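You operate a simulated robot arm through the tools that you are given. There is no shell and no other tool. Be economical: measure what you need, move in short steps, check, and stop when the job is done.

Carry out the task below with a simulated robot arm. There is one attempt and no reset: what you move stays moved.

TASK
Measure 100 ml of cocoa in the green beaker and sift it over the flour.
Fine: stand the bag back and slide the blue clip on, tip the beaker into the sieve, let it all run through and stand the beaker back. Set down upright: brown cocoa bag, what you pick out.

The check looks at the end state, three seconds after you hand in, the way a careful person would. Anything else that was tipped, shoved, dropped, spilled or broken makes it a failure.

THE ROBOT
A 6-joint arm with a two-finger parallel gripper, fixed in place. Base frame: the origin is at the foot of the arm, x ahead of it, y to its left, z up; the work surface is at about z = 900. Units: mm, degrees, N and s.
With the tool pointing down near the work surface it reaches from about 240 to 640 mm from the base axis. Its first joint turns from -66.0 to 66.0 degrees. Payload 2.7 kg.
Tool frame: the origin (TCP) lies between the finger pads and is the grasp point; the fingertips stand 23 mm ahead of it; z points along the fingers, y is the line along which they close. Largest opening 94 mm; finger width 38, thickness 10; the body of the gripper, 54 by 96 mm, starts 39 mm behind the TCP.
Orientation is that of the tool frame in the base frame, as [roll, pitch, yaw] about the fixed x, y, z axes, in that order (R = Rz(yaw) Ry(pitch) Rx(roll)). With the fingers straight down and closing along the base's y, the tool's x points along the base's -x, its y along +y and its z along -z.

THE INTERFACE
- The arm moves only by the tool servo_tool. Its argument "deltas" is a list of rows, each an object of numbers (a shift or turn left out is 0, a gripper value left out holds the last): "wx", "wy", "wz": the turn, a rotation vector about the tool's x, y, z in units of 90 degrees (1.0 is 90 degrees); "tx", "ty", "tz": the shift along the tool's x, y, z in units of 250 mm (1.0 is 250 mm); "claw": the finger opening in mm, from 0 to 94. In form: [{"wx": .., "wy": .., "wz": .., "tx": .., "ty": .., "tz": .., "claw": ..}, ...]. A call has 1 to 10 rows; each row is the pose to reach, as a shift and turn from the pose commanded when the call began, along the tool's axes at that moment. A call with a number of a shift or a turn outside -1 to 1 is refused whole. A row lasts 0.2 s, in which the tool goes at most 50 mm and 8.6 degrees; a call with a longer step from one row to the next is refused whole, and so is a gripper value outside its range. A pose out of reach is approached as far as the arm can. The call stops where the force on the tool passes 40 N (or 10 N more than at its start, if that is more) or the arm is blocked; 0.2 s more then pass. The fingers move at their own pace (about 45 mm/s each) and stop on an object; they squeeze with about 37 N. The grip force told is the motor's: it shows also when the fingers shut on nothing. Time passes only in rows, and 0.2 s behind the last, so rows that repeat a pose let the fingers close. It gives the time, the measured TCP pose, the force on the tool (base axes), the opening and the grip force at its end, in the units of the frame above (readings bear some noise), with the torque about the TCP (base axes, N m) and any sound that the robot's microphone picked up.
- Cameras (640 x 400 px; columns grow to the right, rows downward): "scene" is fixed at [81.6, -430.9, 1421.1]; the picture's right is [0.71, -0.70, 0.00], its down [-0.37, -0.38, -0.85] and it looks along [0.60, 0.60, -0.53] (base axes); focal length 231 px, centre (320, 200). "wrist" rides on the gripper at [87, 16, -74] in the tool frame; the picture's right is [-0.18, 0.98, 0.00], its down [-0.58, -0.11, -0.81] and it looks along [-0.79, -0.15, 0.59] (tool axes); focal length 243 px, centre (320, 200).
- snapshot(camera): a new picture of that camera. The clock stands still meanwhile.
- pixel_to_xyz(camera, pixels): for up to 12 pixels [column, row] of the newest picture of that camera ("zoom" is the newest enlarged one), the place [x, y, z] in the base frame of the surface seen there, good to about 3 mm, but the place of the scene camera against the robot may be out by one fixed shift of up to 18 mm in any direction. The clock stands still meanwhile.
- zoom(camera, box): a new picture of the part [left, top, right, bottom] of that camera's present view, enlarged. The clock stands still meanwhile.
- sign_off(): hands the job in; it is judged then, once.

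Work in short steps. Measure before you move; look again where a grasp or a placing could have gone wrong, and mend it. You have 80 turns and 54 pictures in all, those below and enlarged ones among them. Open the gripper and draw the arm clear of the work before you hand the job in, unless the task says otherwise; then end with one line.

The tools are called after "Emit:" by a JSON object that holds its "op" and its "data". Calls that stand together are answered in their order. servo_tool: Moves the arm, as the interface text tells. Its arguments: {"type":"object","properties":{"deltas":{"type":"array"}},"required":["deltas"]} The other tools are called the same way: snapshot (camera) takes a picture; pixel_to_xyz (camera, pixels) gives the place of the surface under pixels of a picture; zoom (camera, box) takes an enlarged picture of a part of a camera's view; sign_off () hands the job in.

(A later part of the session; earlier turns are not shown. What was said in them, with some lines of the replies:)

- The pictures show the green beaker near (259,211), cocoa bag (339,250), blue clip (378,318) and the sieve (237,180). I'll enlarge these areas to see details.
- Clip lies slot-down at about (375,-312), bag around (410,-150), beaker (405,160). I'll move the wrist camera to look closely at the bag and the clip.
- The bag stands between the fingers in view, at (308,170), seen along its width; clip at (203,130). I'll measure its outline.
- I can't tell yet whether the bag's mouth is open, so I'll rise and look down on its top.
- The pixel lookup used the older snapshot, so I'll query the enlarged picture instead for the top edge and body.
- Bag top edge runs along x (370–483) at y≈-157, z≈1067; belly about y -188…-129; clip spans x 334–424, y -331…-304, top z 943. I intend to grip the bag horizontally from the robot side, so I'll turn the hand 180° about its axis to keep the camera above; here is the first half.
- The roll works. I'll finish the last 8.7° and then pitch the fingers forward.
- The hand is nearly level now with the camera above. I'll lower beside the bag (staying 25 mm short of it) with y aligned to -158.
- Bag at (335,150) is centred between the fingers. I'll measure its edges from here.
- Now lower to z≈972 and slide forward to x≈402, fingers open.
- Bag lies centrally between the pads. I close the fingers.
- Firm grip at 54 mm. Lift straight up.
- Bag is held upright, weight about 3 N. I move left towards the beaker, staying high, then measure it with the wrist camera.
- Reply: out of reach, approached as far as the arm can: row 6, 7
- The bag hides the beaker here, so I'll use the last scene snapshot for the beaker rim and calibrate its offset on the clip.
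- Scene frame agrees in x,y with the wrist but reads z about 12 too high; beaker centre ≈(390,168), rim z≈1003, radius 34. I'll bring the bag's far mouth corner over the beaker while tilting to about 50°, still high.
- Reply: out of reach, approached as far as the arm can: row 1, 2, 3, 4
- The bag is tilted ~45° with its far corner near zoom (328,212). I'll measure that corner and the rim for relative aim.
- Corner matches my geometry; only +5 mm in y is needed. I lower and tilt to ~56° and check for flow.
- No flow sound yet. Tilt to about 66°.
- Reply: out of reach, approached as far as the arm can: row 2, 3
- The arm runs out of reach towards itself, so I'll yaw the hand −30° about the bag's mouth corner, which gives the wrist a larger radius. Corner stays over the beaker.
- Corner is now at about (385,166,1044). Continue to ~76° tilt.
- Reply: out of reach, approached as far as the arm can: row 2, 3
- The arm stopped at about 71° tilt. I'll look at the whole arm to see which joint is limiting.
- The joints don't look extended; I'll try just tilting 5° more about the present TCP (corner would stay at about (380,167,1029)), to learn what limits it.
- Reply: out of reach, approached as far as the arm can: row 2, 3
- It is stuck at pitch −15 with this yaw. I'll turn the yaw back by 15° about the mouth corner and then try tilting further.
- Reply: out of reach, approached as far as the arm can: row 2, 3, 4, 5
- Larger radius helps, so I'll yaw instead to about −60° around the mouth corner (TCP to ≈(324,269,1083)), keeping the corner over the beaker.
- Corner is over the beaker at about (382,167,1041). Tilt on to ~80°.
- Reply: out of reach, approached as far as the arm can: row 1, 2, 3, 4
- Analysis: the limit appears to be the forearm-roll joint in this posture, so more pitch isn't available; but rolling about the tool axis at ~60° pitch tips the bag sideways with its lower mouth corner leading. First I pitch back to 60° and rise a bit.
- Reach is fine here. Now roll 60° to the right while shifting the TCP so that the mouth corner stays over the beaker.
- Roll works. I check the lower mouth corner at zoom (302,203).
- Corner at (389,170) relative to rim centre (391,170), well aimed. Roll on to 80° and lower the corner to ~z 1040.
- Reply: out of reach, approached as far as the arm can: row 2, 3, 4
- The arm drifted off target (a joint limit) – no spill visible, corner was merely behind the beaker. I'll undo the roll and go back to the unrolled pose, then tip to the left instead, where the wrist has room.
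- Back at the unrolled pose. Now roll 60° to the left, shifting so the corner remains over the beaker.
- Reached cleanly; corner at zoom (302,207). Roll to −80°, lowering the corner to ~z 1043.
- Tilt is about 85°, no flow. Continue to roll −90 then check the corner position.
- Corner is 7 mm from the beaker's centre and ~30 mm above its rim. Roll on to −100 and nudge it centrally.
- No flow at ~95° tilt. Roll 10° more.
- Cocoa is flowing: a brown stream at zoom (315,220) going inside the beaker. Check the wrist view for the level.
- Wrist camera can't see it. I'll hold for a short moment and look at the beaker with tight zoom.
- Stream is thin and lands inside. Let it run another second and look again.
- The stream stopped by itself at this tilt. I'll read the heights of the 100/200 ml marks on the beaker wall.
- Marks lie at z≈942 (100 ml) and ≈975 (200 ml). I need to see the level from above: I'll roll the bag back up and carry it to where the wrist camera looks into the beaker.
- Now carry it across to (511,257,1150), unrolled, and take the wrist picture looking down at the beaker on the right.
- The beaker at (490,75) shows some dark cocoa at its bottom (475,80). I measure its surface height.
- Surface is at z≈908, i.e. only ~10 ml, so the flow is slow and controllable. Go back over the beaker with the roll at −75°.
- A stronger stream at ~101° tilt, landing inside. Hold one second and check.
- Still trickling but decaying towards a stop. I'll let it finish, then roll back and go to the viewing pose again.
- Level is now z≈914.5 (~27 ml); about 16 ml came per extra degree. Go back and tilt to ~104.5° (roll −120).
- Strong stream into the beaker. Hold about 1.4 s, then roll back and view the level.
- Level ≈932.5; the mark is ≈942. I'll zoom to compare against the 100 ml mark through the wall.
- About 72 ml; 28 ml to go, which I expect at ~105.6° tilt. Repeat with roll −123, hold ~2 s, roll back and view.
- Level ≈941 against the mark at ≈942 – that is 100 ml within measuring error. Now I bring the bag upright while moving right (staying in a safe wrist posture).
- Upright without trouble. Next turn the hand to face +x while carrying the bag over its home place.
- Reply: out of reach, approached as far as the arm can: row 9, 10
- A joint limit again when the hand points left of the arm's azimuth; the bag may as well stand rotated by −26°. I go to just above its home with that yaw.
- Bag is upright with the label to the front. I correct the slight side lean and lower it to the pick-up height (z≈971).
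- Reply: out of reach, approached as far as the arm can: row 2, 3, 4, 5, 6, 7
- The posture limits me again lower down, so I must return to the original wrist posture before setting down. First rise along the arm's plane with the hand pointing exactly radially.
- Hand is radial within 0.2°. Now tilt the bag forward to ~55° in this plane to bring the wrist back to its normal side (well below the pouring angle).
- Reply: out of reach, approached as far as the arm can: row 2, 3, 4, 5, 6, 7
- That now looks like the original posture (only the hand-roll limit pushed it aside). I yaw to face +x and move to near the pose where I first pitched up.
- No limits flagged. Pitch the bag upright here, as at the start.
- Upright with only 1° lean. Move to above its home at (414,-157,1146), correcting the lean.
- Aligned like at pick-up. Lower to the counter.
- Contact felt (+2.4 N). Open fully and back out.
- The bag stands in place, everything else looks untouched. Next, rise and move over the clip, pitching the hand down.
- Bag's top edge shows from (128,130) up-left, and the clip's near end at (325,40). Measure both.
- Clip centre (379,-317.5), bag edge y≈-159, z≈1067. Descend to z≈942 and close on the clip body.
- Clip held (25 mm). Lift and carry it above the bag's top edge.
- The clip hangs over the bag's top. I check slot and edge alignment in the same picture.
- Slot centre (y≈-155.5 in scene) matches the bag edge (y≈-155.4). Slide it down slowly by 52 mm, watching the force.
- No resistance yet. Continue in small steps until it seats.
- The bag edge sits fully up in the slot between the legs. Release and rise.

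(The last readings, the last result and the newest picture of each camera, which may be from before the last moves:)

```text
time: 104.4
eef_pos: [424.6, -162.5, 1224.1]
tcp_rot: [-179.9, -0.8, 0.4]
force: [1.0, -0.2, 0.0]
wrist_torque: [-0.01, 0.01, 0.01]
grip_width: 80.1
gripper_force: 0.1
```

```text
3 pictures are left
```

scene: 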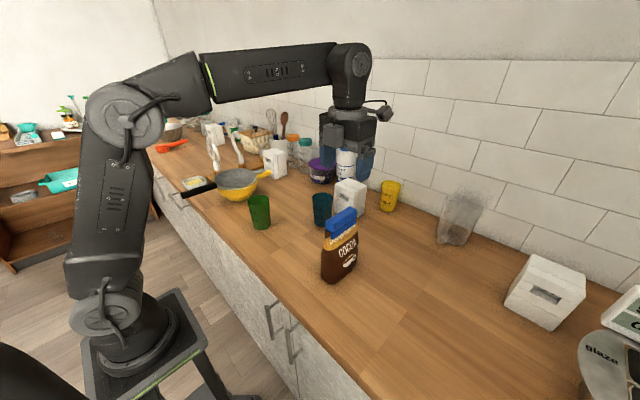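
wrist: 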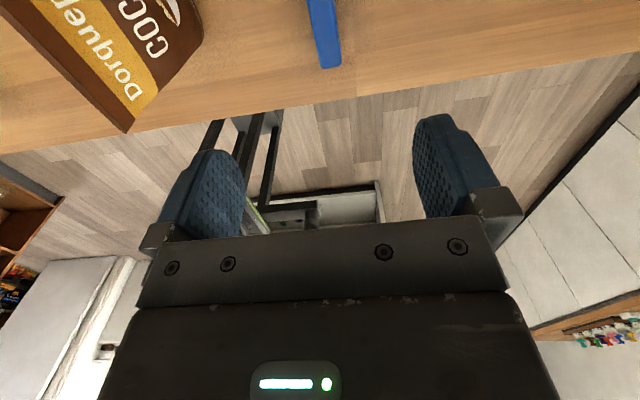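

Clip is on the bag and the bag stands. Now for the beaker: I swing over to the left with the tool still down, yawing with the arm to stay clear of wrist limits.

Emit:
{"op": "servo_tool", "data": {"deltas": [{"tx": -0.015, "ty": -0.1, "wz": -0.048, "claw": 94}, {"tx": -0.029, "ty": -0.2, "wz": -0.096}, {"tx": -0.044, "ty": -0.3, "wz": -0.143}, {"tx": -0.058, "ty": -0.4, "wz": -0.191}, {"tx": -0.073, "ty": -0.5, "wz": -0.239}, {"tx": -0.088, "ty": -0.6, "wz": -0.287}, {"tx": -0.102, "ty": -0.7, "wz": -0.335}, {"tx": -0.117, "ty": -0.8, "wz": -0.382}, {"tx": -0.131, "ty": -0.9, "wz": -0.43}, {"tx": -0.146, "ty": -1.0, "wz": -0.478}]}}

Emit:
{"op": "servo_tool", "data": {"deltas": [{"wy": 0.095}, {"wy": 0.19, "tx": 0.02, "ty": -0.02}, {"wy": 0.285, "tx": 0.05, "ty": -0.05}, {"wy": 0.38, "tx": 0.08, "ty": -0.08}, {"wy": 0.475, "tx": 0.11, "ty": -0.11, "tz": 0.03}, {"wy": 0.57, "tx": 0.14, "ty": -0.14, "tz": 0.08}, {"wy": 0.665, "tx": 0.17, "ty": -0.17, "tz": 0.13}, {"wy": 0.76, "tx": 0.19, "ty": -0.2, "tz": 0.19}, {"wy": 0.855, "tx": 0.206, "ty": -0.221, "tz": 0.25}, {"wy": 0.945, "tx": 0.206, "ty": -0.221, "tz": 0.296}]}}

```text
time: 106.6
eef_pos: [387.0, 87.6, 1224.9]
tcp_rot: [179.3, -0.8, 43.7]
force: [0.1, 0.6, 0.1]
wrist_torque: [0.0, -0.03, 0.0]
grip_width: 94.2
gripper_force: 0.0
```

```text
time: 108.8
eef_pos: [385.4, 165.2, 1150.5]
tcp_rot: [171.1, -86.0, 52.4]
force: [-0.2, 0.5, -0.7]
wrist_torque: [0.01, -0.01, -0.02]
grip_width: 94.2
gripper_force: 0.1
```

In position above the beaker with the hand level. One wrist picture to check that it is centred between the fingers.

Emit:
{"op": "snapshot", "data": {"camera": "wrist"}}

```text
2 pictures are left
5 turns are left
```

wrist: 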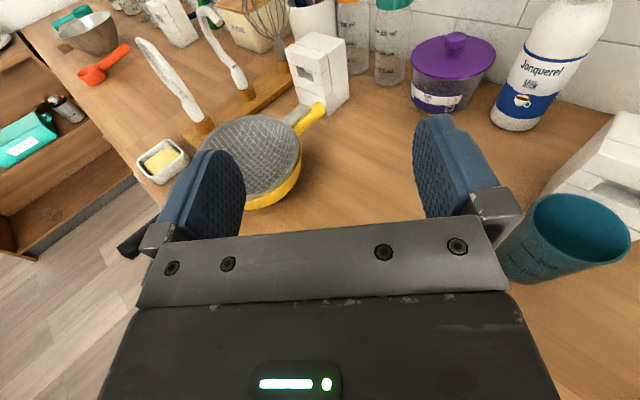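

Turns are short, so I'll batch. Beaker centre is ≈(392,168): descend to z≈960, close and lift, and measure the sieve at (262,150) meanwhile.

Emit:
{"op": "pixel_to_xyz", "data": {"camera": "wrist", "pixels": [[255, 116], [299, 150], [225, 125], [205, 145], [285, 125], [262, 150], [275, 190], [298, 165], [250, 170], [312, 115], [125, 245], [270, 140]]}}

Emit:
{"op": "servo_tool", "data": {"deltas": [{"tx": -0.15, "ty": 0.01, "tz": 0.013, "claw": 94}, {"tx": -0.3, "ty": 0.01, "tz": 0.026}, {"tx": -0.42, "ty": 0.01, "tz": 0.037}, {"tx": -0.5, "ty": 0.01, "tz": 0.044}, {"tx": -0.58, "ty": 0.01, "tz": 0.05}, {"tx": -0.66, "ty": 0.01, "tz": 0.057}, {"tx": -0.72, "ty": 0.01, "tz": 0.061}, {"tx": -0.757, "ty": 0.01, "tz": 0.064}, {"tx": -0.757, "ty": 0.01, "tz": 0.064}]}}

Emit:
{"op": "servo_tool", "data": {"deltas": [{"claw": 75}, {"claw": 55}, {"claw": 45}, {"claw": 45}, {"claw": 45}, {"claw": 45}]}}

Emit:
{"op": "servo_tool", "data": {"deltas": [{"tx": 0.03}, {"tx": 0.1}, {"tx": 0.22}, {"tx": 0.36}, {"tx": 0.5}, {"tx": 0.6}, {"tx": 0.6}]}}

```text
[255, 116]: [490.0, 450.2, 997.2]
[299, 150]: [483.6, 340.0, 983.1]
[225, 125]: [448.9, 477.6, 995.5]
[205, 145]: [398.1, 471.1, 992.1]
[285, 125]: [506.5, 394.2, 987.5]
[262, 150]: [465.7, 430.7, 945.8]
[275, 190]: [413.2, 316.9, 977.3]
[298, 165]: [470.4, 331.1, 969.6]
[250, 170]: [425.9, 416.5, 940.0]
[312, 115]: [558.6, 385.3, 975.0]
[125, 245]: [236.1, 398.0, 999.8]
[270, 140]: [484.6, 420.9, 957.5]
```

```text
time: 110.8
eef_pos: [391.5, 163.0, 961.2]
tcp_rot: [171.0, -85.7, 52.6]
force: [-1.0, 0.2, 1.0]
wrist_torque: [-0.03, -0.01, -0.01]
grip_width: 94.0
gripper_force: 0.0
```

```text
time: 112.2
eef_pos: [391.1, 162.9, 960.2]
tcp_rot: [171.2, -85.8, 52.3]
force: [-0.2, -0.7, 0.2]
wrist_torque: [0.0, -0.03, 0.0]
grip_width: 65.7
gripper_force: 36.7
```

```text
time: 113.8
eef_pos: [398.1, 172.0, 1111.3]
tcp_rot: [171.5, -85.8, 52.2]
force: [-1.0, -0.3, -1.0]
wrist_torque: [-0.01, 0.0, 0.0]
grip_width: 65.7
gripper_force: 37.2
4 turns are left
```

Beaker is gripped (65.7 mm) and lifted. Sieve centre ≈(432,401), rim z≈995; I carry it over, roll left gradually to 140° so it empties into the middle, and wait.

Emit:
{"op": "servo_tool", "data": {"deltas": [{"wx": 0.019, "wz": -0.001, "tx": 0.014, "ty": -0.062, "tz": 0.093}, {"wx": 0.038, "wz": -0.003, "tx": 0.028, "ty": -0.123, "tz": 0.186}, {"wx": 0.056, "wz": -0.004, "tx": 0.041, "ty": -0.185, "tz": 0.278}, {"wx": 0.075, "wz": -0.005, "tx": 0.055, "ty": -0.246, "tz": 0.371}, {"wx": 0.094, "wz": -0.007, "tx": 0.069, "ty": -0.308, "tz": 0.464}, {"wx": 0.113, "wz": -0.008, "tx": 0.083, "ty": -0.369, "tz": 0.557}, {"wx": 0.131, "wz": -0.01, "tx": 0.096, "ty": -0.431, "tz": 0.649}, {"wx": 0.15, "wz": -0.011, "tx": 0.11, "ty": -0.492, "tz": 0.742}, {"wx": 0.15, "wz": -0.011, "tx": 0.11, "ty": -0.492, "tz": 0.742}]}}

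Emit:
{"op": "servo_tool", "data": {"deltas": [{"wz": -0.067}, {"wz": -0.133}, {"wz": -0.2}, {"wz": -0.267}, {"wz": -0.333}, {"wz": -0.4}, {"wz": -0.467}, {"wz": -0.533}, {"wz": -0.6}, {"wz": -0.667}]}}

Emit:
{"op": "servo_tool", "data": {"deltas": [{"wz": -0.05}, {"wz": -0.1}, {"wz": -0.15}, {"wz": -0.2}, {"wz": -0.25}, {"wz": -0.3}, {"wz": -0.35}, {"wz": -0.4}, {"wz": -0.45}, {"wz": -0.5}]}}

Emit:
{"op": "servo_tool", "data": {"deltas": [{"wz": -0.065}, {"wz": -0.13}, {"wz": -0.195}, {"wz": -0.26}, {"wz": -0.325}, {"wz": -0.389}, {"wz": -0.389}, {"wz": -0.389}, {"wz": -0.389}, {"wz": -0.389}]}}

Emit:
{"op": "servo_tool", "data": {"deltas": [{"wz": 0}, {"wz": 0}, {"wz": 0}, {"wz": 0}, {"wz": 0}, {"wz": 0}, {"wz": 0}, {"wz": 0}, {"wz": 0}, {"wz": 0}]}}

Emit:
{"op": "zoom", "data": {"camera": "scene", "box": [180, 120, 300, 220]}}

```text
time: 115.8
eef_pos: [449.5, 389.2, 1122.4]
tcp_rot: [172.0, -85.6, 65.1]
force: [0.2, 0.0, -0.7]
wrist_torque: [-0.01, -0.01, 0.03]
grip_width: 65.7
gripper_force: 37.2
```

```text
time: 118.0
eef_pos: [449.9, 388.9, 1123.6]
tcp_rot: [94.9, -29.1, 144.5]
force: [-0.7, -1.2, -0.8]
wrist_torque: [0.02, 0.02, 0.0]
grip_width: 65.8
gripper_force: 37.1
```

```text
time: 120.2
eef_pos: [448.1, 389.3, 1123.3]
tcp_rot: [94.6, 15.7, 148.2]
force: [0.7, -0.8, -0.5]
wrist_torque: [0.01, 0.01, 0.04]
grip_width: 65.6
gripper_force: 37.3
```

```text
time: 122.4
eef_pos: [448.2, 388.5, 1122.8]
tcp_rot: [96.9, 50.4, 152.4]
force: [0.1, 0.9, -1.0]
wrist_torque: [-0.01, -0.02, -0.01]
grip_width: 65.4
gripper_force: 36.6
```

```text
time: 124.6
eef_pos: [447.3, 388.7, 1122.8]
tcp_rot: [96.9, 50.4, 152.3]
force: [0.1, -0.4, -0.2]
wrist_torque: [0.02, 0.02, 0.04]
grip_width: 65.4
gripper_force: 37.4
```

```text
4.00 times, centred on (240, 170) of scene
3 turns are left
```

zoom: 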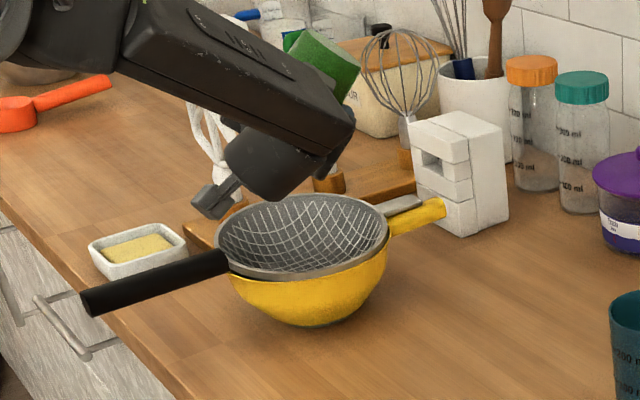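

The mesh is clear and the beaker is emptied, no cocoa outside. I roll it upright, carry it back by the exact reverse path and lower it to its place.

Emit:
{"op": "servo_tool", "data": {"deltas": [{"wz": 0.089}, {"wz": 0.178}, {"wz": 0.267}, {"wz": 0.356}, {"wz": 0.444}, {"wz": 0.533}, {"wz": 0.622}, {"wz": 0.711}, {"wz": 0.8}, {"wz": 0.889}]}}

Emit:
{"op": "servo_tool", "data": {"deltas": [{"wz": 0.067}, {"wz": 0.133}, {"wz": 0.2}, {"wz": 0.267}, {"wz": 0.333}, {"wz": 0.4}, {"wz": 0.467}, {"wz": 0.533}, {"wz": 0.6}, {"wz": 0.667}]}}

Emit:
{"op": "servo_tool", "data": {"deltas": [{"wx": -0.019, "wz": 0.001, "tx": -0.015, "ty": 0.038, "tz": -0.104}, {"wx": -0.038, "wz": 0.003, "tx": -0.029, "ty": 0.076, "tz": -0.209}, {"wx": -0.056, "wz": 0.004, "tx": -0.044, "ty": 0.114, "tz": -0.313}, {"wx": -0.075, "wz": 0.005, "tx": -0.058, "ty": 0.152, "tz": -0.418}, {"wx": -0.094, "wz": 0.007, "tx": -0.073, "ty": 0.189, "tz": -0.522}, {"wx": -0.113, "wz": 0.008, "tx": -0.088, "ty": 0.227, "tz": -0.627}, {"wx": -0.131, "wz": 0.01, "tx": -0.102, "ty": 0.265, "tz": -0.731}, {"wx": -0.15, "wz": 0.011, "tx": -0.117, "ty": 0.303, "tz": -0.836}, {"wx": -0.15, "wz": 0.011, "tx": -0.117, "ty": 0.303, "tz": -0.836}, {"wx": -0.15, "wz": 0.011, "tx": -0.117, "ty": 0.303, "tz": -0.836}]}}

Emit:
{"op": "servo_tool", "data": {"deltas": [{"tx": -0.12}, {"tx": -0.24}, {"tx": -0.36}, {"tx": -0.46}, {"tx": -0.53}, {"tx": -0.57}, {"tx": -0.59}, {"tx": -0.597}, {"tx": -0.597}]}}

```text
time: 126.8
eef_pos: [449.1, 388.8, 1123.2]
tcp_rot: [95.0, -29.4, 144.6]
force: [0.1, -0.5, -1.1]
wrist_torque: [0.0, -0.01, -0.02]
grip_width: 65.8
gripper_force: 36.8
```

```text
time: 129.0
eef_pos: [447.0, 388.4, 1122.5]
tcp_rot: [173.2, -85.7, 63.8]
force: [0.5, 0.2, -0.2]
wrist_torque: [0.02, -0.03, 0.02]
grip_width: 65.4
gripper_force: 37.3
```

```text
time: 131.2
eef_pos: [397.2, 171.1, 1110.8]
tcp_rot: [171.3, -85.9, 52.3]
force: [0.7, -0.1, -0.3]
wrist_torque: [0.01, -0.03, -0.01]
grip_width: 65.3
gripper_force: 36.6
```

```text
time: 133.2
eef_pos: [389.7, 161.3, 962.0]
tcp_rot: [171.0, -85.8, 52.5]
force: [0.3, 0.6, -0.8]
wrist_torque: [-0.02, -0.04, 0.0]
grip_width: 65.7
gripper_force: 36.9
2 turns are left
```

At z≈962, about 1 mm above the pick height. I lower that last bit, open, rise straight up clear of the beaker and take a final look.

Emit:
{"op": "servo_tool", "data": {"deltas": [{"tx": -0.004}, {"tx": -0.007}, {"tx": -0.007}]}}

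Emit:
{"op": "servo_tool", "data": {"deltas": [{"claw": 72}, {"claw": 80}, {"claw": 94}, {"claw": 94}, {"claw": 94}]}}

Emit:
{"op": "servo_tool", "data": {"deltas": [{"tx": 0.06, "tz": -0.005}, {"tx": 0.16, "tz": -0.013}, {"tx": 0.3, "tz": -0.026}, {"tx": 0.46, "tz": -0.039}, {"tx": 0.62, "tz": -0.052}, {"tx": 0.78, "tz": -0.066}, {"tx": 0.9, "tz": -0.076}, {"tx": 0.9, "tz": -0.076}]}}

Emit:
{"op": "snapshot", "data": {"camera": "scene"}}

```text
time: 134.0
eef_pos: [391.1, 161.4, 961.2]
tcp_rot: [171.2, -85.8, 52.4]
force: [0.0, -0.1, 0.1]
wrist_torque: [0.03, 0.03, -0.01]
grip_width: 65.6
gripper_force: 36.9
```

```text
time: 135.2
eef_pos: [392.0, 162.4, 960.1]
tcp_rot: [171.2, -85.8, 52.3]
force: [0.7, -0.2, -1.5]
wrist_torque: [-0.01, 0.0, -0.01]
grip_width: 94.1
gripper_force: 0.0
```

```text
time: 137.0
eef_pos: [385.2, 161.8, 1187.8]
tcp_rot: [171.2, -85.7, 52.3]
force: [0.6, -0.7, 0.0]
wrist_torque: [-0.02, 0.01, 0.01]
grip_width: 94.2
gripper_force: 0.1
```

```text
0 pictures are left
1 turns are left
```

scene: 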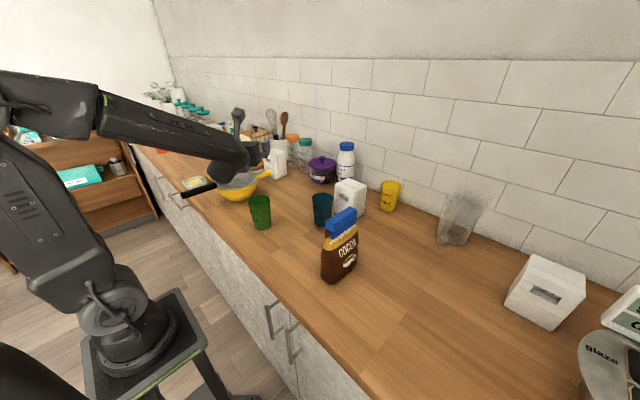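

The last picture shows the green beaker upright at (260,211), the bag standing with the blue clip on at (341,245), the counter clean and the arm clear with the gripper open. Handing in.

Emit:
{"op": "sign_off", "data": {}}

```text
The job is handed in.
```

I measured about 95–100 ml of cocoa in the green beaker (level at z≈941 mm, mark at ≈942 mm) and sifted it over the flour. The bag is back with the blue clip on, the beaker is back in its place, and I saw no spills. I didn't look inside the beaker after tipping it, but the sieve mesh looked clear.
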